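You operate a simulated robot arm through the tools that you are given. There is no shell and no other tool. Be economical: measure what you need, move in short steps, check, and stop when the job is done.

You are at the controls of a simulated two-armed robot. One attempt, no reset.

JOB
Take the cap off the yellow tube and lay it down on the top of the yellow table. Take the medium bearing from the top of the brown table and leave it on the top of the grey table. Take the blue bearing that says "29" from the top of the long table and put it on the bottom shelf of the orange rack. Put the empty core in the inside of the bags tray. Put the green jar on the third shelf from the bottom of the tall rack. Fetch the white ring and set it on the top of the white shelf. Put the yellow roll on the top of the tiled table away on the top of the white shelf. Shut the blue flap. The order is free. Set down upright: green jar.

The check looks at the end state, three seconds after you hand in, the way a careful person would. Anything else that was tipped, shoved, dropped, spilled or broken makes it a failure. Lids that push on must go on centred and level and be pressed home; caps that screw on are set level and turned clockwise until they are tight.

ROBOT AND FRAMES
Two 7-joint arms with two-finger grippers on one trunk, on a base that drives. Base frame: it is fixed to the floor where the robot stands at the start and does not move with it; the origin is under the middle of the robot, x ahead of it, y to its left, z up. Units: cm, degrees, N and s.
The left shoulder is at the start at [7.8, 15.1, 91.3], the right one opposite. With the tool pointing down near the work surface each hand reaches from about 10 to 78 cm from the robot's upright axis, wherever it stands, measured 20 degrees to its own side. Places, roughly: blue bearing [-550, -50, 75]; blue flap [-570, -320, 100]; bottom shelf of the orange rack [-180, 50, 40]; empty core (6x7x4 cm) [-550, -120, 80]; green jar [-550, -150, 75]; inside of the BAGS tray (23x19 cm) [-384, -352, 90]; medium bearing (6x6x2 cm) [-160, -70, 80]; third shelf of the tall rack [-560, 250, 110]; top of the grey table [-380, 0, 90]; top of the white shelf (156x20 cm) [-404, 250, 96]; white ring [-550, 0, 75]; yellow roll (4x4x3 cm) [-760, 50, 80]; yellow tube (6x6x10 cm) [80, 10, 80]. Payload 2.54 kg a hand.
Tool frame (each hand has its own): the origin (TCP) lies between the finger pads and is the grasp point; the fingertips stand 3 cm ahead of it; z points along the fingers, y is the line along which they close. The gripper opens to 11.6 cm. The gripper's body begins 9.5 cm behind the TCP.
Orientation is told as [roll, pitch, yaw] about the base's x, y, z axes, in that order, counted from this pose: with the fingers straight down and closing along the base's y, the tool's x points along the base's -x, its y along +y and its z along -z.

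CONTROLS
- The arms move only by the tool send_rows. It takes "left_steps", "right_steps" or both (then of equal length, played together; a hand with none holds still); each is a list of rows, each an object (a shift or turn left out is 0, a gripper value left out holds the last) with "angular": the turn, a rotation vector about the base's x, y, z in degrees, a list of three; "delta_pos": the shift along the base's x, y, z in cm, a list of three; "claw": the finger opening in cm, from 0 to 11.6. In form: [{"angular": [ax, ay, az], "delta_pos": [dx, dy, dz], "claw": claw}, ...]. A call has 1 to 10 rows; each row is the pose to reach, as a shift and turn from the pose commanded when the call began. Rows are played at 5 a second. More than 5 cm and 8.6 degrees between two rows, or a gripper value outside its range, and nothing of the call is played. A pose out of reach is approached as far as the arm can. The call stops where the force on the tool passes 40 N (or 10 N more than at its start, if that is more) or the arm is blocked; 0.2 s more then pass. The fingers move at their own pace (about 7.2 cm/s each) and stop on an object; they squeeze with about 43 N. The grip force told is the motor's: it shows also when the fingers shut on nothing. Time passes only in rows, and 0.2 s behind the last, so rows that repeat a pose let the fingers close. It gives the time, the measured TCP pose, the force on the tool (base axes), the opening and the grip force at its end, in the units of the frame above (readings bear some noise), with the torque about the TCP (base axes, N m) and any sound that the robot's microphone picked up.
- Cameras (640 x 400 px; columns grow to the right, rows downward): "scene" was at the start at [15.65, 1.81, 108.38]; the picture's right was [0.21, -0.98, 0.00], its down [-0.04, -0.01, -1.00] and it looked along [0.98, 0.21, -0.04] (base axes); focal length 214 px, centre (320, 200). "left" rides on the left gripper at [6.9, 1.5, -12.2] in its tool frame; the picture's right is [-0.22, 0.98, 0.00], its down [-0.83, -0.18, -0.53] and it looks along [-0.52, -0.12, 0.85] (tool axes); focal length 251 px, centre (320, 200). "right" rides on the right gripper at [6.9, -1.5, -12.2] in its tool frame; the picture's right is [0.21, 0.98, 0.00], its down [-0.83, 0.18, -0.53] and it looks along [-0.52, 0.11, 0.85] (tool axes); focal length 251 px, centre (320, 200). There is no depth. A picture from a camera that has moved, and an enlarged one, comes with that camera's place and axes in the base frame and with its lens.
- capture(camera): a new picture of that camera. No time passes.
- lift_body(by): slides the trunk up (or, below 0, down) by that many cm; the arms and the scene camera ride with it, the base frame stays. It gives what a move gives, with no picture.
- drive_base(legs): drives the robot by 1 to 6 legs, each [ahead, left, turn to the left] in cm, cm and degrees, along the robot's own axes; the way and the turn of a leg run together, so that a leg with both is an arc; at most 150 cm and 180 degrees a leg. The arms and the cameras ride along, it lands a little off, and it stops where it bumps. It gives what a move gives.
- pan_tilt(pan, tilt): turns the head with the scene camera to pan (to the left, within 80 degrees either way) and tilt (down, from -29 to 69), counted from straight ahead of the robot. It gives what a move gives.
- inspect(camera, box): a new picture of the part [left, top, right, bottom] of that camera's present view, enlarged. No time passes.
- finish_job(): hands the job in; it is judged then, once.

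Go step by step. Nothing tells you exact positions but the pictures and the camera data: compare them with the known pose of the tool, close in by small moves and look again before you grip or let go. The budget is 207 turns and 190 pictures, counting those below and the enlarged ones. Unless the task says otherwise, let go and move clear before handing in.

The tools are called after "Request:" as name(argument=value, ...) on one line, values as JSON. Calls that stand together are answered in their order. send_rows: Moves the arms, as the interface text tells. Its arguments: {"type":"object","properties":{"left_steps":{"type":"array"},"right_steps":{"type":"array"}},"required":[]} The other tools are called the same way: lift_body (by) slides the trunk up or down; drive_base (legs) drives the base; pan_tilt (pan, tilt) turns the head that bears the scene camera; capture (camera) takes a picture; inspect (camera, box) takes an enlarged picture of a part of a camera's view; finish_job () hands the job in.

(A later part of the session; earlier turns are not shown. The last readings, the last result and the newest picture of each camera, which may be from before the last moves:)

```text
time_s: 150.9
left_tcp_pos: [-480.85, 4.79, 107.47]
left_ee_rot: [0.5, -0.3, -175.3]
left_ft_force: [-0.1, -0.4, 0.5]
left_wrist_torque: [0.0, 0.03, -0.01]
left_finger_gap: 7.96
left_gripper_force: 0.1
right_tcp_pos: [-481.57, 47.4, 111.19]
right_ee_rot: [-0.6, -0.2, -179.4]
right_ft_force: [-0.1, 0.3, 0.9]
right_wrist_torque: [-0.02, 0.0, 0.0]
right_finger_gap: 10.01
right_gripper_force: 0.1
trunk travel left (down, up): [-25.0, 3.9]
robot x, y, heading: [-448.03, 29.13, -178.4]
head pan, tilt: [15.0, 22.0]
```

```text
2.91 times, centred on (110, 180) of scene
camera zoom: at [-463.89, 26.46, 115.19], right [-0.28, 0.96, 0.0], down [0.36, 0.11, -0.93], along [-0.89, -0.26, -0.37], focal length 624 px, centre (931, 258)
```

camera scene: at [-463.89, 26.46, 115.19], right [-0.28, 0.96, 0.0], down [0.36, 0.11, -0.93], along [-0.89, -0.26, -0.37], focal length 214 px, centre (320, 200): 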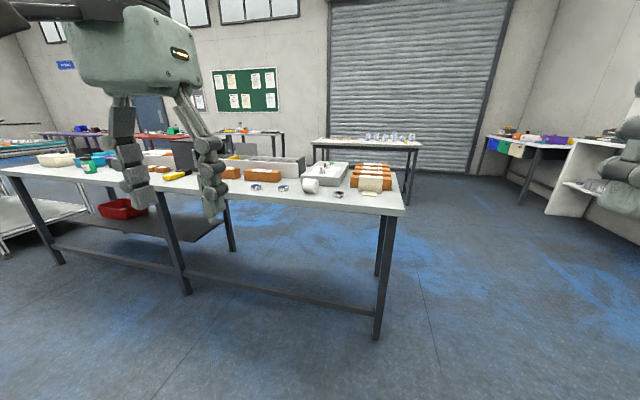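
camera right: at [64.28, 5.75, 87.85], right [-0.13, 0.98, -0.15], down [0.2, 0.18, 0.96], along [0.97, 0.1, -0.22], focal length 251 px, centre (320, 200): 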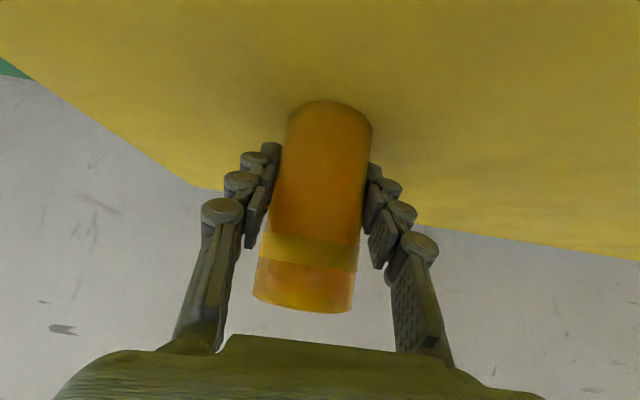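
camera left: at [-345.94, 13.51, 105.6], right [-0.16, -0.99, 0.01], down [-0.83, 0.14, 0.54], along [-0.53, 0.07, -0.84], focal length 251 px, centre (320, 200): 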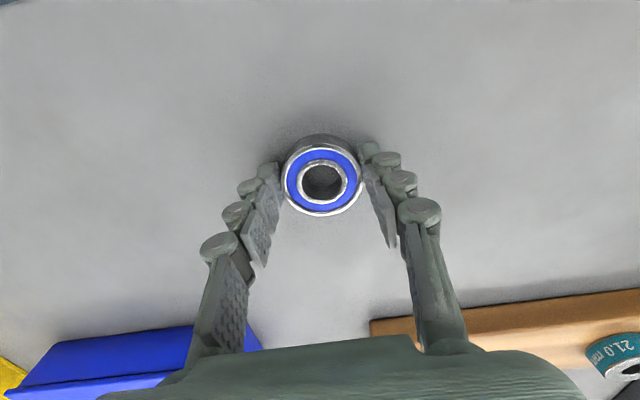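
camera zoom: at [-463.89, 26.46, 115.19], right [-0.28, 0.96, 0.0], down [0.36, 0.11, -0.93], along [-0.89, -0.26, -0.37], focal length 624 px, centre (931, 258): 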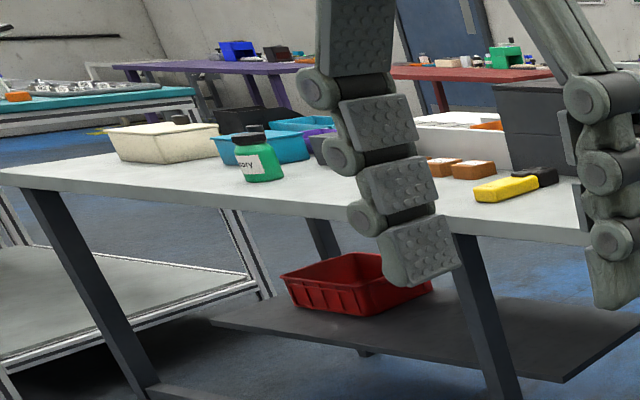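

On the long table: two blue-ringed bearings, a white roll, a grey ring marked "19.0 mm", further left the green jar. I go closer to read labels.

Request:
drive_base(legs=[[55, 45, -1.5]])

Request:
pan_tilt(pan=0, tilt=35)

Request:
capture(camera="scene")

Request:
inspect(camera="scene", box=[240, 130, 460, 250])

```text
time_s: 155.8
left_tcp_pos: [-534.8, -41.06, 107.47]
left_ee_rot: [0.6, -0.5, -176.7]
left_ft_force: [0.8, 0.2, -0.1]
left_wrist_torque: [0.0, -0.01, -0.03]
left_finger_gap: 7.99
left_gripper_force: 0.1
right_tcp_pos: [-534.53, 1.41, 111.03]
right_ee_rot: [-0.6, -0.2, 179.4]
right_ft_force: [-0.9, -0.4, 0.0]
right_wrist_torque: [0.02, -0.01, -0.03]
right_finger_gap: 10.01
right_gripper_force: 0.1
trunk travel left (down, up): [-25.0, 3.9]
robot x, y, heading: [-501.55, -17.12, -179.8]
head pan, tilt: [15.0, 22.0]
```

```text
time_s: 156.6
left_tcp_pos: [-534.9, -41.1, 107.37]
left_ee_rot: [0.4, -0.4, -176.7]
left_ft_force: [0.1, 0.2, -0.5]
left_wrist_torque: [0.01, 0.02, 0.01]
left_finger_gap: 7.98
left_gripper_force: 0.1
right_tcp_pos: [-534.46, 1.59, 111.04]
right_ee_rot: [-0.6, -0.2, 179.2]
right_ft_force: [-1.2, -0.2, -0.1]
right_wrist_torque: [-0.05, -0.04, 0.0]
right_finger_gap: 10.01
right_gripper_force: 0.1
trunk travel left (down, up): [-25.0, 3.9]
robot x, y, heading: [-501.51, -16.69, -180.1]
head pan, tilt: [0.0, 35.0]
```

```text
135 pictures are left
camera scene: at [-517.26, -17.38, 113.13], right [0.0, 1.0, 0.0], down [0.57, 0.0, -0.82], along [-0.82, 0.0, -0.57], focal length 214 px, centre (320, 200)
```

scene: 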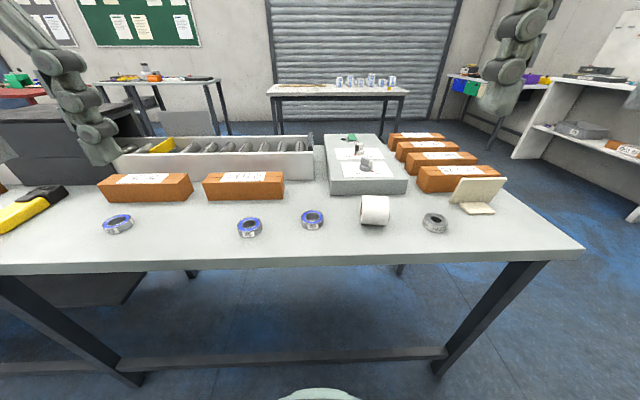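

```text
2.91 times, centred on (350, 190) of scene
camera zoom: at [-517.26, -17.38, 113.13], right [0.0, 1.0, 0.0], down [0.57, 0.0, -0.82], along [-0.82, 0.0, -0.57], focal length 624 px, centre (233, 229)
```

zoom: 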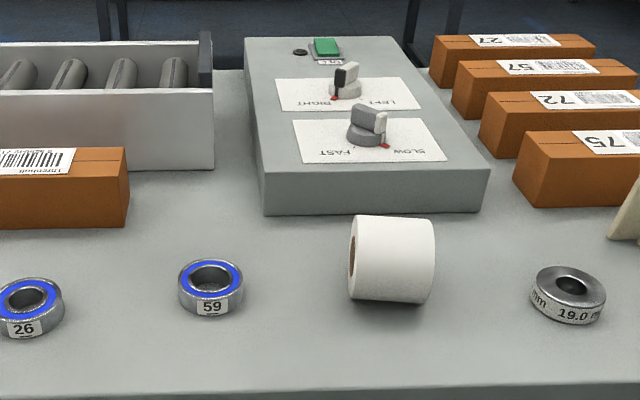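

Now three bearings: 59, 26, and one more at left. I zoom on the left one and on the ring.

Request:
inspect(camera="scene", box=[90, 205, 150, 245])

Request:
inspect(camera="scene", box=[350, 190, 460, 245])

```text
10.00 times, centred on (120, 225) of scene
camera zoom: at [-517.26, -17.38, 113.13], right [0.0, 1.0, 0.0], down [0.57, 0.0, -0.82], along [-0.82, 0.0, -0.57], focal length 2145 px, centre (2320, -50)
```

zoom: 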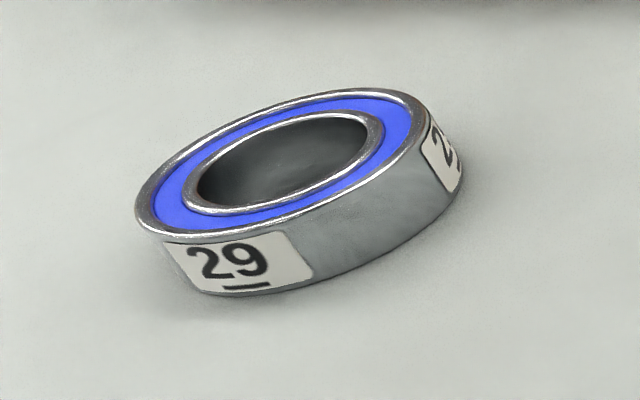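

```text
5.82 times, centred on (405, 218) of scene
camera zoom: at [-517.26, -17.38, 113.13], right [0.0, 1.0, 0.0], down [0.57, 0.0, -0.82], along [-0.82, 0.0, -0.57], focal length 1248 px, centre (-174, 98)
```

zoom: 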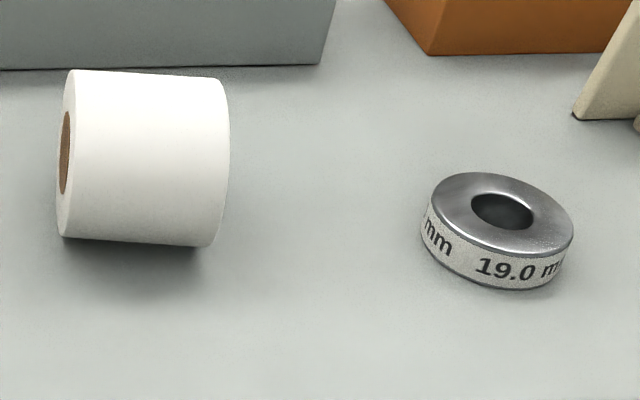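

The left bearing reads "29"; the white-banded "19.0 mm" ring sits at about [-560, 13]. The right hand goes above the ring first.

Request:
send_rows(right_steps=[{"delta_pos": [-4, 2, 0], "claw": 9}, {"delta_pos": [-8, 4, 0]}, {"delta_pos": [-12, 6, 0]}, {"delta_pos": [-16, 8, -1]}, {"delta_pos": [-20, 10, -3]}, {"delta_pos": [-24, 11.4, -5]}, {"delta_pos": [-25.6, 11.4, -9]}, {"delta_pos": [-25.6, 11.4, -13.5]}, {"delta_pos": [-25.6, 11.4, -18]}, {"delta_pos": [-25.6, 11.4, -22]}])

Request:
capture(camera="right")

```text
time_s: 158.8
left_tcp_pos: [-534.9, -41.05, 107.52]
left_ee_rot: [0.5, -0.5, -176.7]
left_ft_force: [0.1, -0.8, -0.3]
left_wrist_torque: [0.02, 0.0, 0.01]
left_finger_gap: 7.98
left_gripper_force: 0.0
right_tcp_pos: [-560.17, 12.99, 88.91]
right_ee_rot: [-0.6, -0.3, 179.2]
right_ft_force: [-0.4, -0.3, 0.8]
right_wrist_torque: [-0.03, 0.02, -0.02]
right_finger_gap: 8.98
right_gripper_force: 0.1
trunk travel left (down, up): [-25.0, 3.9]
robot x, y, heading: [-501.5, -17.34, -179.7]
head pan, tilt: [0.0, 35.0]
```

```text
131 pictures are left
camera right: at [-553.17, 14.19, 101.2], right [0.2, -0.98, -0.01], down [-0.83, -0.18, 0.54], along [-0.53, -0.1, -0.84], focal length 251 px, centre (320, 200)
```

right: 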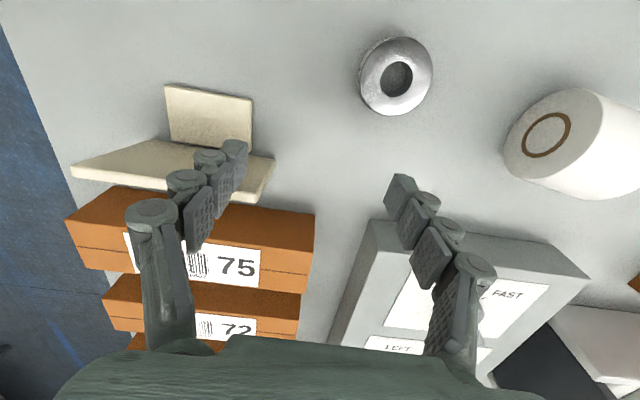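

Triangulating both views, the ring is at [-554.2, 8.6, 81] (table higher than I assumed, ~79). I shift over it and re-check.

Request:
send_rows(right_steps=[{"delta_pos": [3, -2.2, 0]}, {"delta_pos": [5.9, -4.4, 0]}])

Request:
capture(camera="right")

```text
time_s: 159.4
left_tcp_pos: [-534.96, -41.11, 107.41]
left_ee_rot: [0.5, -0.4, -176.8]
left_ft_force: [0.4, 0.2, 0.3]
left_wrist_torque: [-0.04, -0.02, 0.02]
left_finger_gap: 8.01
left_gripper_force: 0.1
right_tcp_pos: [-554.22, 8.57, 89.12]
right_ee_rot: [-0.6, -0.2, 179.4]
right_ft_force: [-1.0, 0.5, 0.9]
right_wrist_torque: [0.02, 0.0, 0.02]
right_finger_gap: 9.0
right_gripper_force: 0.1
trunk travel left (down, up): [-25.0, 3.9]
robot x, y, heading: [-501.73, -17.24, -180.0]
head pan, tilt: [0.0, 35.0]
```

```text
130 pictures are left
camera right: at [-547.23, 9.69, 101.25], right [0.2, -0.98, -0.01], down [-0.83, -0.18, 0.54], along [-0.53, -0.1, -0.84], focal length 251 px, centre (320, 200)
```

right: 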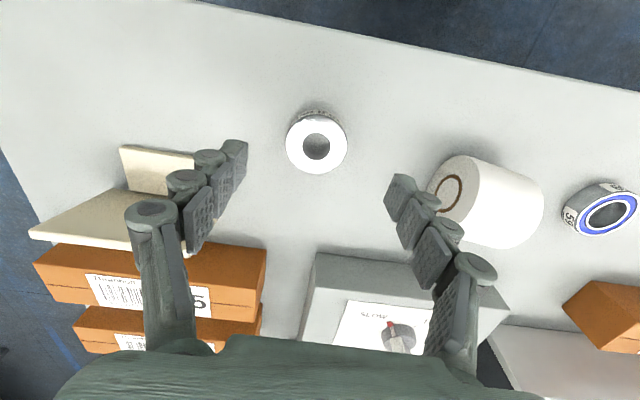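

Aligned. Narrow to 7.5, descend and close.

Request:
send_rows(right_steps=[{"delta_pos": [-0.3, 0.1, -2], "claw": 7.5}, {"delta_pos": [-0.3, 0.1, -4.5]}, {"delta_pos": [-0.3, 0.1, -5.8]}])

Request:
capture(camera="right")

```text
time_s: 160.2
left_tcp_pos: [-534.88, -41.08, 107.36]
left_ee_rot: [0.5, -0.3, -176.7]
left_ft_force: [0.8, 0.3, -0.3]
left_wrist_torque: [-0.01, -0.03, 0.02]
left_finger_gap: 8.02
left_gripper_force: 0.1
right_tcp_pos: [-554.6, 8.78, 83.24]
right_ee_rot: [-0.6, -0.1, 179.2]
right_ft_force: [-1.3, 0.3, -0.4]
right_wrist_torque: [-0.04, 0.0, -0.01]
right_finger_gap: 7.48
right_gripper_force: 0.0
trunk travel left (down, up): [-25.0, 3.9]
robot x, y, heading: [-501.62, -17.13, -180.1]
head pan, tilt: [0.0, 35.0]
```

```text
129 pictures are left
camera right: at [-547.61, 9.78, 95.42], right [0.2, -0.98, -0.01], down [-0.83, -0.18, 0.54], along [-0.53, -0.1, -0.84], focal length 251 px, centre (320, 200)
```

right: 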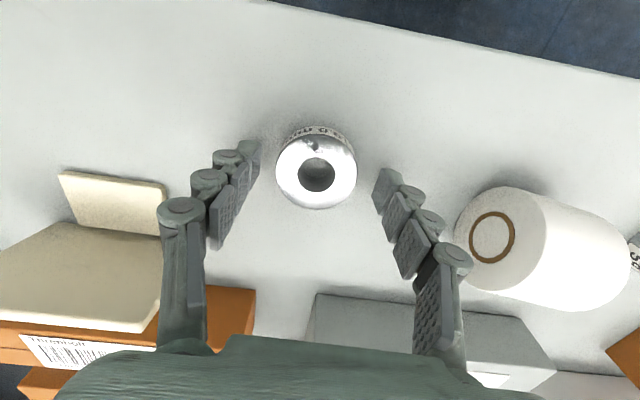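

Request:
send_rows(right_steps=[{"delta_pos": [0, 0, -0.3]}, {"delta_pos": [0, 0, -0.6]}, {"delta_pos": [0, 0, -0.6], "claw": 5}, {"delta_pos": [0, 0, -0.6], "claw": 3.5}, {"delta_pos": [0, 0, -0.6], "claw": 3.5}])

Request:
capture(camera="right")

```text
time_s: 161.4
left_tcp_pos: [-534.79, -41.19, 107.37]
left_ee_rot: [0.6, -0.6, -176.6]
left_ft_force: [-0.4, -1.1, 0.0]
left_wrist_torque: [-0.04, -0.03, -0.01]
left_finger_gap: 8.02
left_gripper_force: 0.0
right_tcp_pos: [-554.51, 8.51, 82.98]
right_ee_rot: [-0.5, -0.5, 179.3]
right_ft_force: [-3.0, -9.1, 18.0]
right_wrist_torque: [-0.58, -0.11, -0.07]
right_finger_gap: 4.86
right_gripper_force: 43.0
trunk travel left (down, up): [-25.0, 3.9]
robot x, y, heading: [-501.78, -17.2, -179.9]
head pan, tilt: [0.0, 35.0]
```

```text
128 pictures are left
camera right: at [-547.47, 9.68, 95.11], right [0.2, -0.98, -0.01], down [-0.82, -0.18, 0.54], along [-0.53, -0.1, -0.84], focal length 251 px, centre (320, 200)
```

right: 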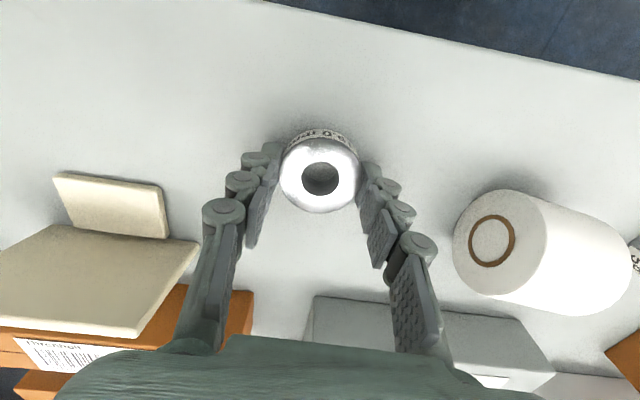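

The table is at z=80; ring gripped (4.86). Lift and tuck.

Request:
send_rows(right_steps=[{"delta_pos": [0, 0, 4]}, {"delta_pos": [0, 0, 8.5]}, {"delta_pos": [0, 0, 13]}, {"delta_pos": [1, 0, 17.5]}, {"delta_pos": [4, 0, 21]}, {"delta_pos": [8, -2, 23]}, {"delta_pos": [12, -4, 25]}, {"delta_pos": [16, -6, 27]}, {"delta_pos": [20, -7, 28]}])

Request:
drive_base(legs=[[-30, 0, 0], [0, -130, 0]])

Request:
pan_tilt(pan=0, tilt=12)

Request:
capture(camera="scene")

```text
time_s: 163.4
left_tcp_pos: [-534.81, -41.05, 107.47]
left_ee_rot: [0.6, -0.5, -176.7]
left_ft_force: [-0.4, 0.4, 0.0]
left_wrist_torque: [-0.01, 0.02, 0.0]
left_finger_gap: 8.01
left_gripper_force: 0.0
right_tcp_pos: [-534.34, 1.8, 110.77]
right_ee_rot: [-0.7, -0.2, 179.3]
right_ft_force: [-0.1, 0.0, -1.6]
right_wrist_torque: [-0.03, -0.01, 0.0]
right_finger_gap: 4.85
right_gripper_force: 42.6
trunk travel left (down, up): [-25.0, 3.9]
robot x, y, heading: [-501.91, -17.29, -180.2]
head pan, tilt: [0.0, 35.0]
```

```text
time_s: 177.9
left_tcp_pos: [-505.46, 90.11, 107.46]
left_ee_rot: [0.5, -0.4, -175.7]
left_ft_force: [0.0, -0.4, -0.2]
left_wrist_torque: [0.04, 0.02, -0.03]
left_finger_gap: 8.0
left_gripper_force: 0.1
right_tcp_pos: [-505.72, 133.0, 110.83]
right_ee_rot: [-0.6, -0.1, -179.8]
right_ft_force: [-0.8, -0.7, -2.5]
right_wrist_torque: [-0.01, 0.01, 0.03]
right_finger_gap: 4.84
right_gripper_force: 43.0
trunk travel left (down, up): [-25.0, 3.9]
robot x, y, heading: [-472.28, 114.34, -178.9]
head pan, tilt: [0.0, 35.0]
```

```text
time_s: 178.8
left_tcp_pos: [-505.42, 90.1, 107.43]
left_ee_rot: [0.6, -0.4, -175.7]
left_ft_force: [-0.1, -0.4, 0.2]
left_wrist_torque: [-0.01, -0.01, 0.0]
left_finger_gap: 8.01
left_gripper_force: 0.1
right_tcp_pos: [-505.72, 133.02, 110.67]
right_ee_rot: [-0.7, -0.3, -179.7]
right_ft_force: [0.0, -0.9, -2.5]
right_wrist_torque: [0.01, 0.01, -0.04]
right_finger_gap: 4.87
right_gripper_force: 43.0
trunk travel left (down, up): [-25.0, 3.9]
robot x, y, heading: [-472.74, 114.36, -179.0]
head pan, tilt: [0.0, 12.0]
```

```text
127 pictures are left
camera scene: at [-488.73, 114.12, 116.8], right [-0.02, 1.0, 0.0], down [0.21, 0.0, -0.98], along [-0.98, -0.02, -0.21], focal length 214 px, centre (320, 200)
```

scene: 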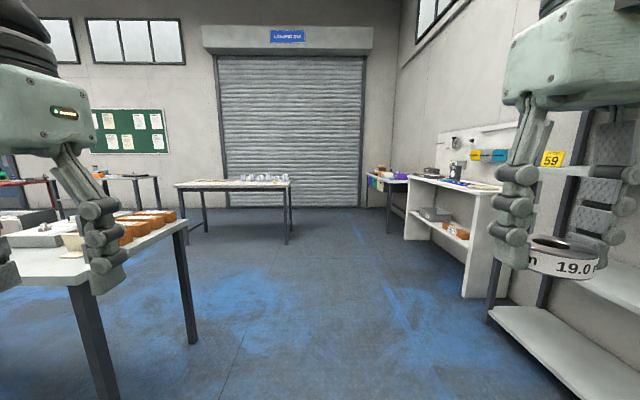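

Request:
inspect(camera="scene", box=[170, 160, 310, 250])

Request:
drive_base(legs=[[150, 0, -1]])

Request:
pan_tilt(pan=25, tilt=15)

Request:
capture(camera="scene")

```text
4.44 times, centred on (240, 205) of scene
camera zoom: at [-488.73, 114.12, 116.8], right [-0.02, 1.0, 0.0], down [0.21, 0.0, -0.98], along [-0.98, -0.02, -0.21], focal length 953 px, centre (676, 178)
```

zoom: 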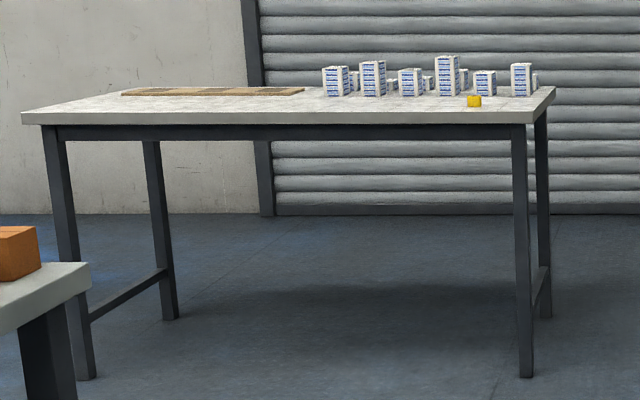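

```text
time_s: 186.2
left_tcp_pos: [-655.25, 90.5, 107.53]
left_ee_rot: [0.5, -0.4, -177.3]
left_ft_force: [0.4, 0.3, -0.2]
left_wrist_torque: [0.04, 0.0, 0.01]
left_finger_gap: 8.01
left_gripper_force: 0.1
right_tcp_pos: [-654.23, 133.28, 110.59]
right_ee_rot: [-0.6, -0.2, 178.6]
right_ft_force: [-0.6, 0.0, -2.7]
right_wrist_torque: [-0.04, 0.03, 0.04]
right_finger_gap: 4.84
right_gripper_force: 42.7
trunk travel left (down, up): [-25.0, 3.9]
robot x, y, heading: [-621.65, 114.0, 179.2]
head pan, tilt: [0.0, 12.0]
```

```text
time_s: 187.1
left_tcp_pos: [-655.28, 90.51, 107.32]
left_ee_rot: [0.6, -0.5, -177.3]
left_ft_force: [-0.7, 0.6, 0.4]
left_wrist_torque: [0.03, -0.02, 0.0]
left_finger_gap: 8.01
left_gripper_force: 0.1
right_tcp_pos: [-654.29, 133.28, 110.68]
right_ee_rot: [-0.6, -0.1, 178.6]
right_ft_force: [0.5, 0.7, -2.1]
right_wrist_torque: [0.0, 0.01, 0.01]
right_finger_gap: 4.85
right_gripper_force: 43.2
trunk travel left (down, up): [-25.0, 3.9]
robot x, y, heading: [-621.49, 113.66, 179.5]
head pan, tilt: [25.0, 15.0]
```

```text
125 pictures are left
camera scene: at [-636.95, 110.09, 116.32], right [-0.41, 0.91, 0.0], down [0.24, 0.11, -0.97], along [-0.88, -0.4, -0.26], focal length 214 px, centre (320, 200)
```

scene: 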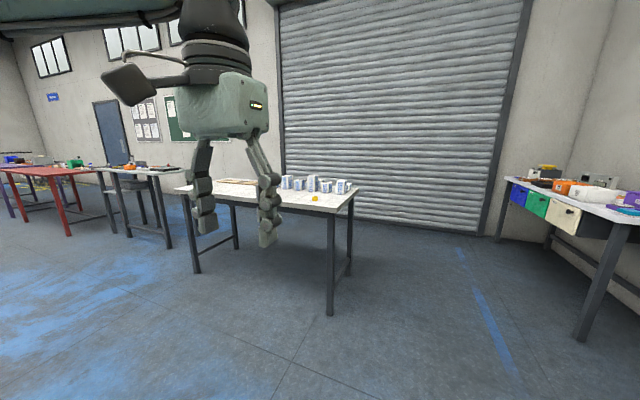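

The yellow roll is at about [-758, 52, 81] on the tiled table. I drive so the left hand can reach it.

Request:
drive_base(legs=[[0, 43, 0], [74, 0, 0.6]])

Request:
pan_tilt(pan=10, tilt=32)

Request:
capture(camera="scene")

Request:
capture(camera="left")

```text
time_s: 195.4
left_tcp_pos: [-728.6, 46.4, 107.4]
left_ee_rot: [0.6, -0.5, -176.4]
left_ft_force: [-1.0, 0.2, -0.5]
left_wrist_torque: [-0.01, -0.01, -0.02]
left_finger_gap: 8.04
left_gripper_force: 0.1
right_tcp_pos: [-728.36, 89.24, 110.87]
right_ee_rot: [-0.6, -0.2, 179.7]
right_ft_force: [0.4, 0.5, -2.8]
right_wrist_torque: [-0.02, -0.01, 0.01]
right_finger_gap: 4.85
right_gripper_force: 42.4
trunk travel left (down, up): [-25.0, 3.9]
robot x, y, heading: [-695.57, 70.57, -179.9]
head pan, tilt: [25.0, 15.0]
```

```text
time_s: 196.2
left_tcp_pos: [-728.56, 46.39, 107.41]
left_ee_rot: [0.5, -0.4, -176.2]
left_ft_force: [0.6, -0.2, 0.1]
left_wrist_torque: [0.0, 0.01, -0.01]
left_finger_gap: 7.97
left_gripper_force: 0.0
right_tcp_pos: [-728.37, 89.2, 110.77]
right_ee_rot: [-0.5, -0.3, 179.7]
right_ft_force: [0.3, -0.1, -2.2]
right_wrist_torque: [0.02, 0.0, 0.01]
right_finger_gap: 4.86
right_gripper_force: 43.1
trunk travel left (down, up): [-25.0, 3.9]
robot x, y, heading: [-695.48, 70.53, -179.8]
head pan, tilt: [10.0, 32.0]
```

```text
124 pictures are left
camera scene: at [-711.03, 68.77, 113.59], right [-0.18, 0.98, 0.0], down [0.52, 0.1, -0.85], along [-0.83, -0.15, -0.53], focal length 214 px, centre (320, 200)
```

scene: 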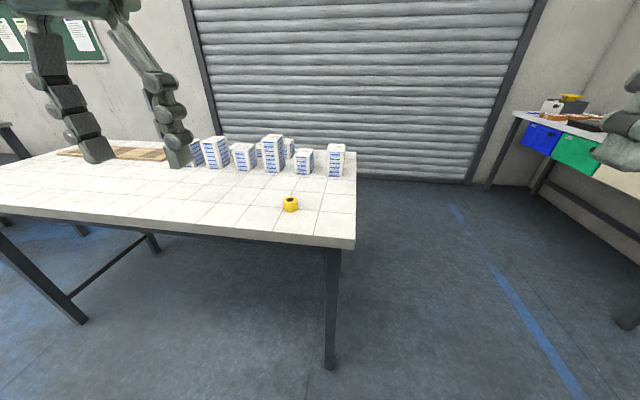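

```text
123 pictures are left
camera left: at [-721.54, 45.48, 119.52], right [-0.15, -0.99, 0.01], down [-0.83, 0.13, 0.54], along [-0.53, 0.07, -0.84], focal length 251 px, centre (320, 200)
```

left: 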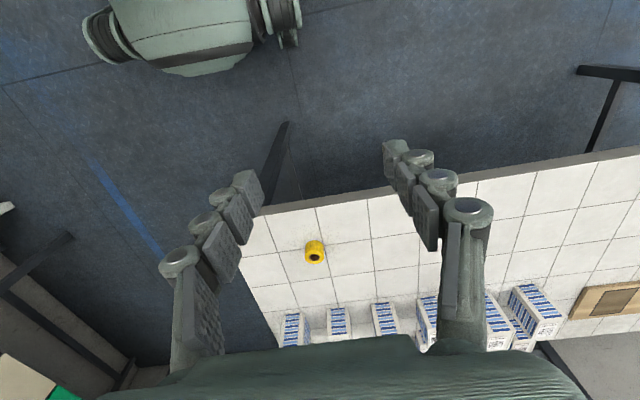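

Roll confirmed at [-758, 51.9]. Move the left hand above it.

Request:
send_rows(left_steps=[{"delta_pos": [-4.7, 1, 0]}, {"delta_pos": [-9.4, 2, 0]}, {"delta_pos": [-14.1, 3, 0]}, {"delta_pos": [-18.8, 4, 0]}, {"delta_pos": [-23.4, 5, -1]}, {"delta_pos": [-27.5, 5.5, -3]}, {"delta_pos": [-29.4, 5.5, -7]}, {"delta_pos": [-29.4, 5.5, -11.5]}, {"delta_pos": [-29.4, 5.5, -16]}])

Request:
capture(camera="left")

Request:
inspect(camera="scene", box=[260, 180, 330, 230])

```text
time_s: 198.2
left_tcp_pos: [-757.75, 52.05, 91.45]
left_ee_rot: [0.4, -0.4, -176.2]
left_ft_force: [-0.9, 0.1, 0.3]
left_wrist_torque: [0.0, 0.0, -0.02]
left_finger_gap: 8.01
left_gripper_force: 0.0
left hand out of reach, approached as far as the arm can: row 6, 7, 8
right_tcp_pos: [-728.22, 89.23, 110.69]
right_ee_rot: [-0.6, -0.2, 179.7]
right_ft_force: [-0.4, 0.2, -2.3]
right_wrist_torque: [0.01, 0.01, -0.01]
right_finger_gap: 4.86
right_gripper_force: 43.1
trunk travel left (down, up): [-25.0, 3.9]
robot x, y, heading: [-695.26, 70.5, -179.8]
head pan, tilt: [10.0, 32.0]
```

```text
122 pictures are left
camera left: at [-750.77, 50.96, 103.54], right [-0.15, -0.99, 0.01], down [-0.83, 0.13, 0.54], along [-0.54, 0.07, -0.84], focal length 251 px, centre (320, 200)
```

left: 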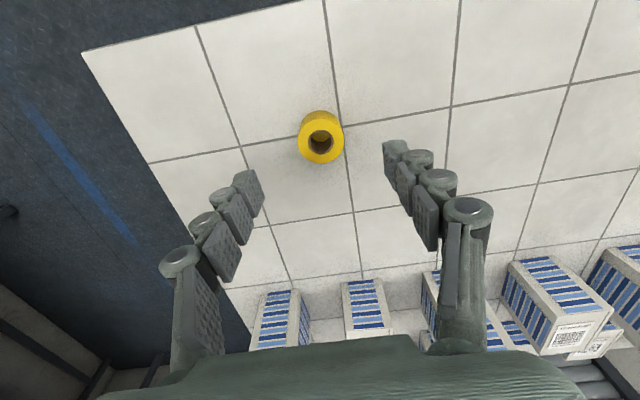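

```text
8.00 times, centred on (295, 205) of scene
camera zoom: at [-711.05, 68.76, 113.59], right [-0.18, 0.98, 0.0], down [0.52, 0.1, -0.85], along [-0.83, -0.15, -0.53], focal length 1716 px, centre (520, 160)
```

zoom: 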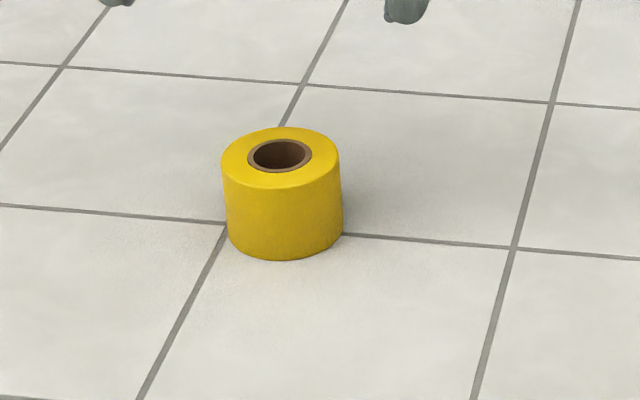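

Standing upright, centred. Descend and close.

Request:
send_rows(left_steps=[{"delta_pos": [-0.3, -0.2, -3], "claw": 6.5}, {"delta_pos": [-0.3, -0.2, -6]}, {"delta_pos": [-0.3, -0.2, -7.6]}, {"delta_pos": [-0.3, -0.2, -7.6], "claw": 4}, {"delta_pos": [-0.3, -0.2, -7.6], "claw": 2.5}, {"delta_pos": [-0.3, -0.2, -7.6], "claw": 2.5}])

Request:
capture(camera="left")

```text
time_s: 199.6
left_tcp_pos: [-757.83, 51.56, 83.97]
left_ee_rot: [0.4, -0.7, -176.4]
left_ft_force: [-0.3, -0.1, 0.2]
left_wrist_torque: [-0.03, -0.01, 0.03]
left_finger_gap: 3.81
left_gripper_force: 42.8
left hand out of reach, approached as far as the arm can: row 3, 4, 5, 6
right_tcp_pos: [-728.25, 89.19, 110.73]
right_ee_rot: [-0.6, -0.2, 179.8]
right_ft_force: [0.0, 0.0, -3.5]
right_wrist_torque: [0.01, 0.0, -0.02]
right_finger_gap: 4.86
right_gripper_force: 42.7
trunk travel left (down, up): [-25.0, 3.9]
robot x, y, heading: [-695.43, 70.56, -179.5]
head pan, tilt: [10.0, 32.0]
```

```text
120 pictures are left
camera left: at [-750.74, 50.44, 96.06], right [-0.15, -0.99, 0.01], down [-0.83, 0.13, 0.54], along [-0.54, 0.07, -0.84], focal length 251 px, centre (320, 200)
```

left: 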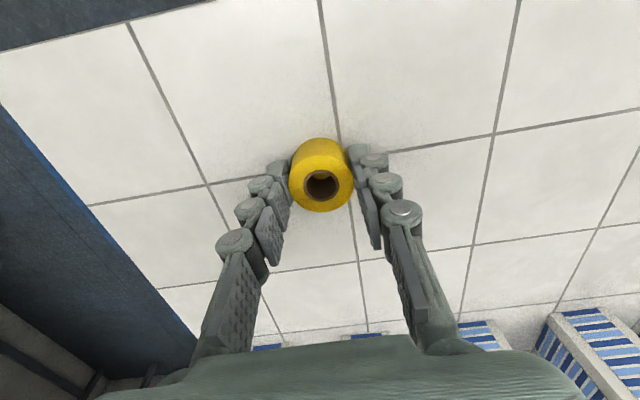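

Roll gripped (3.81). Lift, tuck and drive to face the white wall shelf.

Request:
send_rows(left_steps=[{"delta_pos": [0, 0, 4.5]}, {"delta_pos": [0.5, 0, 9]}, {"delta_pos": [2, 0, 13.5]}, {"delta_pos": [5, -1, 17]}, {"delta_pos": [9, -2, 19.5]}, {"delta_pos": [13, -3, 22]}, {"delta_pos": [17.4, -4, 23.5]}, {"delta_pos": [22, -5, 23.5]}, {"delta_pos": [26.5, -6, 23.5]}, {"delta_pos": [30, -6, 23.5]}])

Request:
drive_base(legs=[[-75, 0, 0], [0, -50, 0], [0, 0, -90], [0, -150, 0], [0, -64, 0]])

Request:
pan_tilt(pan=0, tilt=15)

Request:
capture(camera="scene")

```text
time_s: 201.8
left_tcp_pos: [-727.7, 45.49, 107.95]
left_ee_rot: [0.5, -0.4, -176.4]
left_ft_force: [-0.6, 0.4, -0.4]
left_wrist_torque: [-0.02, -0.02, 0.01]
left_finger_gap: 3.79
left_gripper_force: 43.2
right_tcp_pos: [-728.21, 89.3, 110.76]
right_ee_rot: [-0.5, -0.1, 179.7]
right_ft_force: [0.4, 0.7, -2.3]
right_wrist_torque: [-0.01, -0.02, 0.03]
right_finger_gap: 4.83
right_gripper_force: 43.1
trunk travel left (down, up): [-25.0, 3.9]
robot x, y, heading: [-695.42, 70.64, -179.9]
head pan, tilt: [10.0, 32.0]
```

```text
time_s: 234.9
left_tcp_pos: [-432.9, 157.01, 108.02]
left_ee_rot: [0.5, -0.5, 93.9]
left_ft_force: [-0.1, -0.9, 0.0]
left_wrist_torque: [-0.01, -0.01, 0.0]
left_finger_gap: 3.8
left_gripper_force: 43.2
right_tcp_pos: [-389.06, 157.55, 110.74]
right_ee_rot: [-0.4, -0.2, 89.9]
right_ft_force: [-0.3, 0.1, -2.4]
right_wrist_torque: [0.03, 0.01, 0.0]
right_finger_gap: 4.77
right_gripper_force: 42.6
trunk travel left (down, up): [-25.0, 3.9]
robot x, y, heading: [-407.8, 124.7, 90.3]
head pan, tilt: [10.0, 32.0]
```

```text
time_s: 235.7
left_tcp_pos: [-432.89, 157.04, 107.89]
left_ee_rot: [0.4, -0.5, 93.7]
left_ft_force: [-0.2, 0.0, -0.8]
left_wrist_torque: [-0.01, 0.02, -0.01]
left_finger_gap: 3.79
left_gripper_force: 42.9
right_tcp_pos: [-389.18, 157.56, 110.83]
right_ee_rot: [-0.5, -0.1, 89.8]
right_ft_force: [-0.2, 0.5, -1.5]
right_wrist_torque: [-0.01, 0.01, -0.04]
right_finger_gap: 4.78
right_gripper_force: 42.8
trunk travel left (down, up): [-25.0, 3.9]
robot x, y, heading: [-407.98, 124.62, 90.5]
head pan, tilt: [0.0, 15.0]
```

```text
119 pictures are left
camera scene: at [-408.07, 140.73, 116.32], right [1.0, 0.01, 0.0], down [0.0, -0.26, -0.97], along [-0.01, 0.97, -0.26], focal length 214 px, centre (320, 200)
```

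scene: 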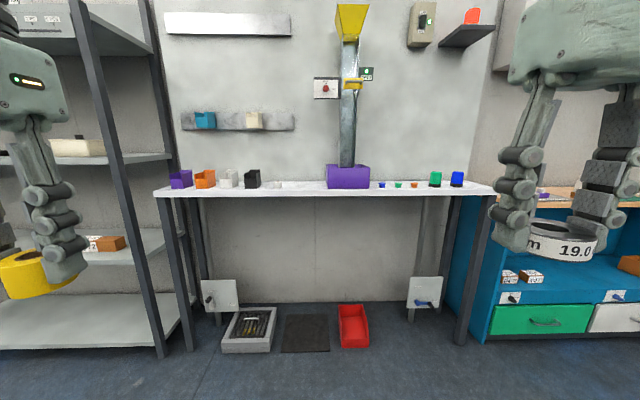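

Request:
inspect(camera="scene", box=[150, 155, 330, 205])

Request:
inspect(camera="scene", box=[320, 155, 500, 205])

```text
3.56 times, centred on (240, 180) of scene
camera zoom: at [-408.07, 140.73, 116.32], right [1.0, 0.01, 0.0], down [0.0, -0.26, -0.97], along [-0.01, 0.97, -0.26], focal length 763 px, centre (604, 271)
```

zoom: 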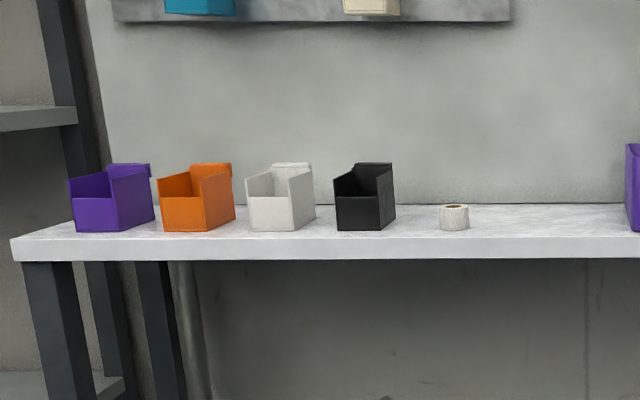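

```text
3.56 times, centred on (410, 180) of scene
camera zoom: at [-408.07, 140.73, 116.32], right [1.0, 0.01, 0.0], down [0.0, -0.26, -0.97], along [-0.01, 0.97, -0.26], focal length 763 px, centre (0, 271)
```

zoom: 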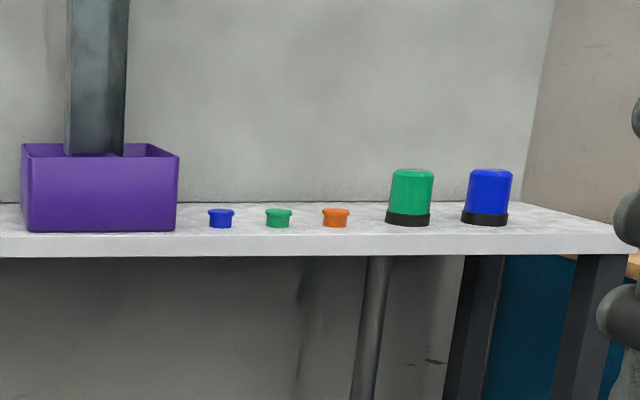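

There's a free gap on the white shelf between the small white roll and the purple box (x≈−414) for the yellow roll, and one at the right end (x≈−343) for the ring. I drive in for the left hand first.

Request:
drive_base(legs=[[50, -12, -0.4]])

Request:
pan_tilt(pan=10, tilt=25)

Request:
capture(camera="scene")

Request:
capture(camera="left")

```text
time_s: 238.7
left_tcp_pos: [-420.78, 206.83, 107.88]
left_ee_rot: [0.6, -0.4, 93.2]
left_ft_force: [0.5, -0.2, -1.5]
left_wrist_torque: [-0.02, 0.05, 0.04]
left_finger_gap: 3.77
left_gripper_force: 42.6
right_tcp_pos: [-377.25, 207.0, 110.69]
right_ee_rot: [-0.6, -0.2, 89.2]
right_ft_force: [-0.8, -0.2, -2.1]
right_wrist_torque: [0.01, 0.03, -0.01]
right_finger_gap: 4.77
right_gripper_force: 42.6
trunk travel left (down, up): [-25.0, 3.9]
robot x, y, heading: [-396.46, 174.19, 90.6]
head pan, tilt: [0.0, 15.0]
```

```text
time_s: 239.4
left_tcp_pos: [-421.04, 206.86, 107.84]
left_ee_rot: [0.5, -0.3, 93.2]
left_ft_force: [0.0, -0.1, -0.2]
left_wrist_torque: [-0.01, 0.0, -0.03]
left_finger_gap: 3.8
left_gripper_force: 42.9
right_tcp_pos: [-377.13, 206.85, 110.69]
right_ee_rot: [-0.6, -0.2, 89.2]
right_ft_force: [-0.2, -0.5, -3.1]
right_wrist_torque: [-0.03, 0.02, 0.0]
right_finger_gap: 4.78
right_gripper_force: 43.0
trunk travel left (down, up): [-25.0, 3.9]
robot x, y, heading: [-395.94, 173.97, 89.8]
head pan, tilt: [10.0, 25.0]
```

```text
116 pictures are left
camera scene: at [-397.87, 189.94, 114.7], right [0.99, 0.17, 0.0], down [0.07, -0.42, -0.91], along [-0.16, 0.89, -0.42], focal length 214 px, centre (320, 200)
```

scene: 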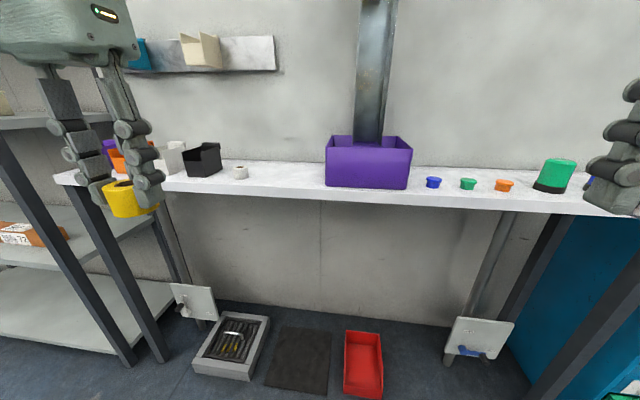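

```text
115 pictures are left
camera left: at [-422.06, 199.67, 120.04], right [-0.99, 0.16, 0.01], down [0.14, 0.83, 0.54], along [0.08, 0.53, -0.84], focal length 251 px, centre (320, 200)
```

left: 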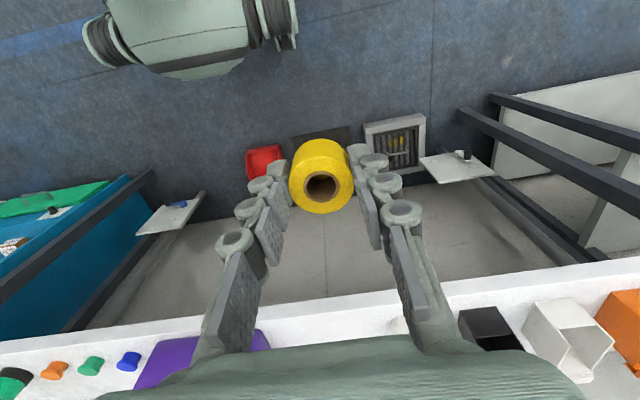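

Shelf's front edge is at y≈231, top z≈96. I creep 5 cm closer and extend the left hand over the gap.

Request:
drive_base(legs=[[5, 0, 0]])

Request:
send_rows(left_steps=[{"delta_pos": [1, 4.5, 0]}, {"delta_pos": [2, 9, 0]}, {"delta_pos": [3, 13.5, 0]}, {"delta_pos": [4, 18, 0]}, {"delta_pos": [5, 22.5, 0]}, {"delta_pos": [6, 25.5, 0]}])

Request:
capture(camera="left")

Request:
capture(camera="scene")

```text
time_s: 240.3
left_tcp_pos: [-420.86, 211.78, 107.88]
left_ee_rot: [0.6, -0.4, 93.2]
left_ft_force: [0.0, 0.2, -1.4]
left_wrist_torque: [-0.05, -0.01, 0.01]
left_finger_gap: 3.8
left_gripper_force: 42.9
right_tcp_pos: [-377.02, 211.85, 110.74]
right_ee_rot: [-0.6, -0.1, 89.1]
right_ft_force: [0.2, 0.9, -1.9]
right_wrist_torque: [-0.03, 0.0, -0.02]
right_finger_gap: 4.77
right_gripper_force: 43.3
trunk travel left (down, up): [-25.0, 3.9]
robot x, y, heading: [-396.2, 179.11, 89.9]
head pan, tilt: [10.0, 25.0]
```

```text
time_s: 241.7
left_tcp_pos: [-415.31, 236.86, 107.6]
left_ee_rot: [0.6, -0.3, 93.3]
left_ft_force: [-0.1, -0.4, 0.0]
left_wrist_torque: [0.04, 0.0, -0.05]
left_finger_gap: 3.79
left_gripper_force: 43.0
left hand out of reach, approached as far as the arm can: row 6
right_tcp_pos: [-377.19, 211.83, 110.75]
right_ee_rot: [-0.7, -0.3, 89.1]
right_ft_force: [0.1, -0.7, -1.8]
right_wrist_torque: [0.01, -0.02, 0.01]
right_finger_gap: 4.76
right_gripper_force: 43.1
trunk travel left (down, up): [-25.0, 3.9]
robot x, y, heading: [-396.17, 179.27, 89.8]
head pan, tilt: [10.0, 25.0]
```

```text
114 pictures are left
camera left: at [-416.53, 229.72, 119.7], right [-0.99, 0.16, 0.01], down [0.14, 0.83, 0.54], along [0.08, 0.53, -0.84], focal length 251 px, centre (320, 200)
```

left: 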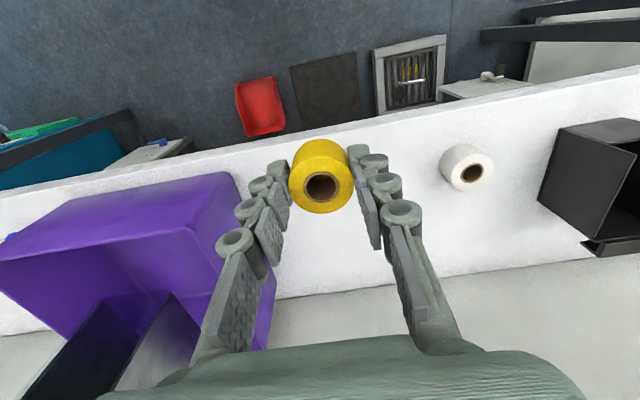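

```text
113 pictures are left
camera scene: at [-397.87, 194.9, 114.69], right [0.99, 0.17, 0.0], down [0.07, -0.42, -0.91], along [-0.15, 0.89, -0.42], focal length 214 px, centre (320, 200)
```

scene: 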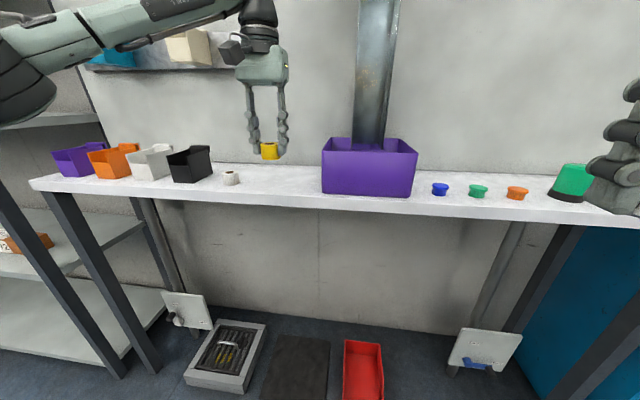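

The left view shows the shelf really spans y≈238–260, so I need ~9 cm more. Creep forward, then lower.

Request:
drive_base(legs=[[9, 0, 0]])

Request:
send_rows(left_steps=[{"delta_pos": [0, 0, -2.5]}, {"delta_pos": [0, 0, -5]}])

Request:
capture(camera="left")

Request:
inspect(camera="scene", box=[200, 80, 420, 220])

```text
time_s: 242.8
left_tcp_pos: [-415.38, 245.82, 107.61]
left_ee_rot: [0.5, -0.5, 93.2]
left_ft_force: [0.0, -0.2, -0.7]
left_wrist_torque: [-0.02, 0.0, -0.01]
left_finger_gap: 3.77
left_gripper_force: 43.3
right_tcp_pos: [-377.17, 220.84, 110.77]
right_ee_rot: [-0.7, -0.1, 89.2]
right_ft_force: [-0.3, 0.4, -1.8]
right_wrist_torque: [-0.05, 0.0, 0.02]
right_finger_gap: 4.78
right_gripper_force: 42.8
trunk travel left (down, up): [-25.0, 3.9]
robot x, y, heading: [-396.23, 188.02, 89.8]
head pan, tilt: [10.0, 25.0]
```

```text
time_s: 243.4
left_tcp_pos: [-415.31, 245.73, 102.55]
left_ee_rot: [0.5, -0.4, 93.3]
left_ft_force: [-0.4, 0.3, 0.1]
left_wrist_torque: [0.02, -0.01, 0.01]
left_finger_gap: 3.81
left_gripper_force: 42.7
right_tcp_pos: [-377.19, 220.63, 110.84]
right_ee_rot: [-0.5, -0.2, 89.2]
right_ft_force: [-0.4, 0.3, -2.3]
right_wrist_torque: [0.01, 0.01, 0.02]
right_finger_gap: 4.81
right_gripper_force: 43.5
trunk travel left (down, up): [-25.0, 3.9]
robot x, y, heading: [-396.21, 188.06, 89.9]
head pan, tilt: [10.0, 25.0]
```

```text
112 pictures are left
camera left: at [-416.41, 238.47, 114.71], right [-0.99, 0.16, 0.01], down [0.14, 0.83, 0.54], along [0.08, 0.53, -0.84], focal length 251 px, centre (320, 200)
```

left: 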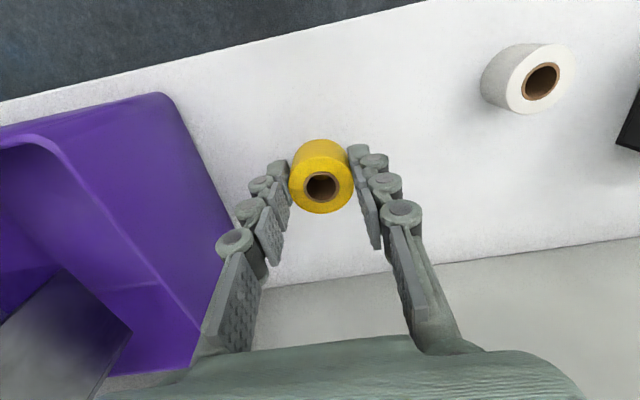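

```text
2.86 times, centred on (310, 150) of scene
camera zoom: at [-397.83, 203.84, 114.7], right [0.99, 0.17, 0.0], down [0.07, -0.42, -0.91], along [-0.16, 0.89, -0.42], focal length 613 px, centre (349, 343)
```

zoom: 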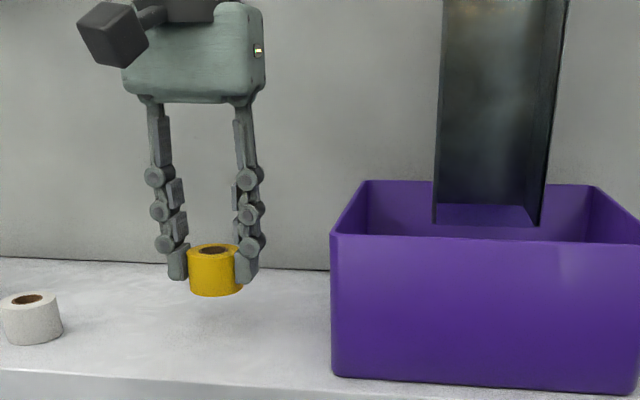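

Request:
send_rows(left_steps=[{"delta_pos": [0, 0, -1.5]}, {"delta_pos": [0, 0, -2.0]}, {"delta_pos": [0, 0, -2.3]}, {"delta_pos": [0, 0, -2.6]}])

Request:
inspect(camera="scene", box=[200, 80, 420, 220])

```text
time_s: 244.4
left_tcp_pos: [-415.34, 245.67, 100.1]
left_ee_rot: [0.5, -0.6, 93.2]
left_ft_force: [-0.1, 0.3, -0.4]
left_wrist_torque: [0.0, -0.01, -0.02]
left_finger_gap: 3.77
left_gripper_force: 42.7
right_tcp_pos: [-377.19, 220.72, 110.68]
right_ee_rot: [-0.6, -0.2, 89.2]
right_ft_force: [0.1, -0.3, -0.9]
right_wrist_torque: [-0.01, 0.01, 0.02]
right_finger_gap: 4.78
right_gripper_force: 42.5
trunk travel left (down, up): [-25.0, 3.9]
robot x, y, heading: [-396.37, 187.93, 90.0]
head pan, tilt: [10.0, 25.0]
```

```text
2.86 times, centred on (310, 150) of scene
camera zoom: at [-397.82, 203.84, 114.7], right [0.99, 0.17, 0.0], down [0.07, -0.42, -0.91], along [-0.16, 0.89, -0.42], focal length 613 px, centre (349, 343)
```

zoom: 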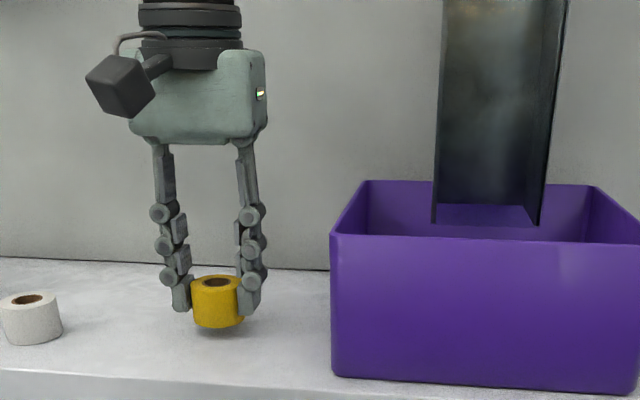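

Close, a small gap remains. Continue in fine steps.

Request:
send_rows(left_steps=[{"delta_pos": [0, 0, -0.3]}, {"delta_pos": [0, 0, -0.6]}, {"delta_pos": [0, 0, -0.8]}, {"delta_pos": [0, 0, -1.0]}])

```text
time_s: 245.4
left_tcp_pos: [-415.38, 245.78, 98.9]
left_ee_rot: [0.5, -0.5, 93.2]
left_ft_force: [-0.5, 0.1, -0.8]
left_wrist_torque: [0.01, -0.01, -0.01]
left_finger_gap: 3.79
left_gripper_force: 42.7
right_tcp_pos: [-377.19, 220.78, 110.7]
right_ee_rot: [-0.6, -0.2, 89.2]
right_ft_force: [-0.3, -0.4, -2.1]
right_wrist_torque: [-0.01, 0.01, -0.02]
right_finger_gap: 4.76
right_gripper_force: 42.7
trunk travel left (down, up): [-25.0, 3.9]
robot x, y, heading: [-396.27, 187.64, 90.1]
head pan, tilt: [10.0, 25.0]
```

Request:
send_rows(left_steps=[{"delta_pos": [0, 0, -0.3]}, {"delta_pos": [0, 0, -0.6]}, {"delta_pos": [0, 0, -0.8]}])

Request:
inspect(camera="scene", box=[200, 80, 420, 220])

```text
time_s: 246.2
left_tcp_pos: [-415.44, 245.69, 98.93]
left_ee_rot: [0.4, -1.1, 93.3]
left_ft_force: [-7.1, 3.3, 35.1]
left_wrist_torque: [0.0, 0.14, -0.03]
left_finger_gap: 3.79
left_gripper_force: 43.6
right_tcp_pos: [-377.03, 220.48, 110.85]
right_ee_rot: [-0.6, -0.3, 89.2]
right_ft_force: [-0.5, 0.3, -2.7]
right_wrist_torque: [-0.04, -0.03, 0.03]
right_finger_gap: 4.76
right_gripper_force: 43.2
trunk travel left (down, up): [-25.0, 3.9]
robot x, y, heading: [-396.3, 188.1, 90.0]
head pan, tilt: [10.0, 25.0]
```

```text
2.86 times, centred on (310, 150) of scene
camera zoom: at [-397.81, 203.6, 114.8], right [0.99, 0.17, 0.0], down [0.07, -0.41, -0.91], along [-0.16, 0.89, -0.42], focal length 613 px, centre (349, 343)
```

zoom: 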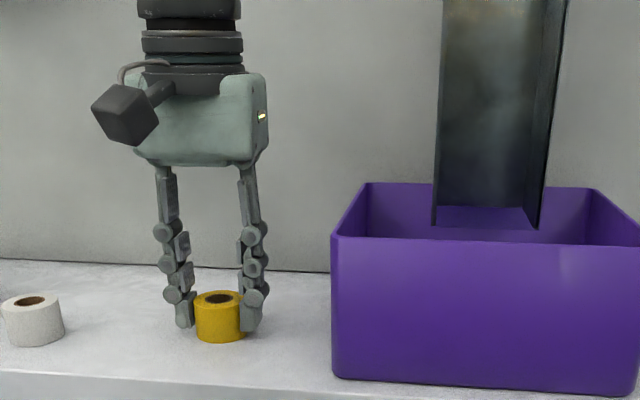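

Contact: shelf at z≈95. Ease up, release, rise.

Request:
send_rows(left_steps=[{"delta_pos": [0, 0, 0.35]}, {"delta_pos": [0, 0, 0.65]}, {"delta_pos": [0, 0, 0.65], "claw": 5.4}, {"delta_pos": [0, 0, 0.65], "claw": 5.4}, {"delta_pos": [0, 0, 3.5]}, {"delta_pos": [0, 0, 7]}, {"delta_pos": [0, -2, 10]}, {"delta_pos": [-1, -6, 10.5]}, {"delta_pos": [-2, -10.5, 10.5]}, {"delta_pos": [-3, -15, 10.5]}])

Request:
capture(camera="left")

```text
time_s: 248.4
left_tcp_pos: [-418.55, 230.5, 108.81]
left_ee_rot: [0.5, -0.4, 93.2]
left_ft_force: [-0.1, 0.1, -0.8]
left_wrist_torque: [0.0, -0.01, 0.04]
left_finger_gap: 5.4
left_gripper_force: 0.1
right_tcp_pos: [-377.18, 220.78, 110.88]
right_ee_rot: [-0.6, -0.3, 89.3]
right_ft_force: [-0.7, -0.4, -2.0]
right_wrist_torque: [0.02, 0.0, -0.01]
right_finger_gap: 4.78
right_gripper_force: 43.2
trunk travel left (down, up): [-25.0, 3.9]
robot x, y, heading: [-396.25, 188.02, 89.9]
head pan, tilt: [10.0, 25.0]
```

```text
108 pictures are left
camera left: at [-419.69, 223.42, 120.93], right [-0.99, 0.16, 0.01], down [0.14, 0.83, 0.54], along [0.08, 0.53, -0.84], focal length 251 px, centre (320, 200)
```

left: 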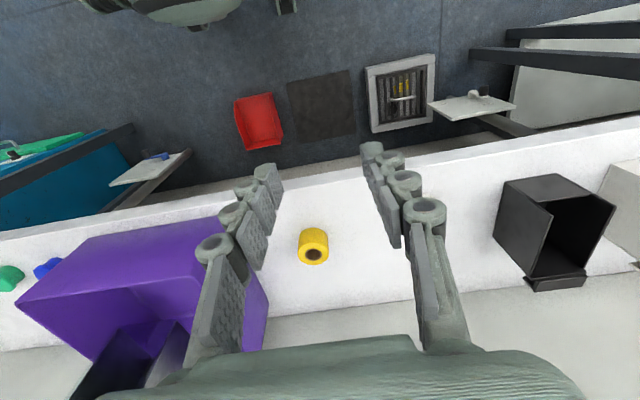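

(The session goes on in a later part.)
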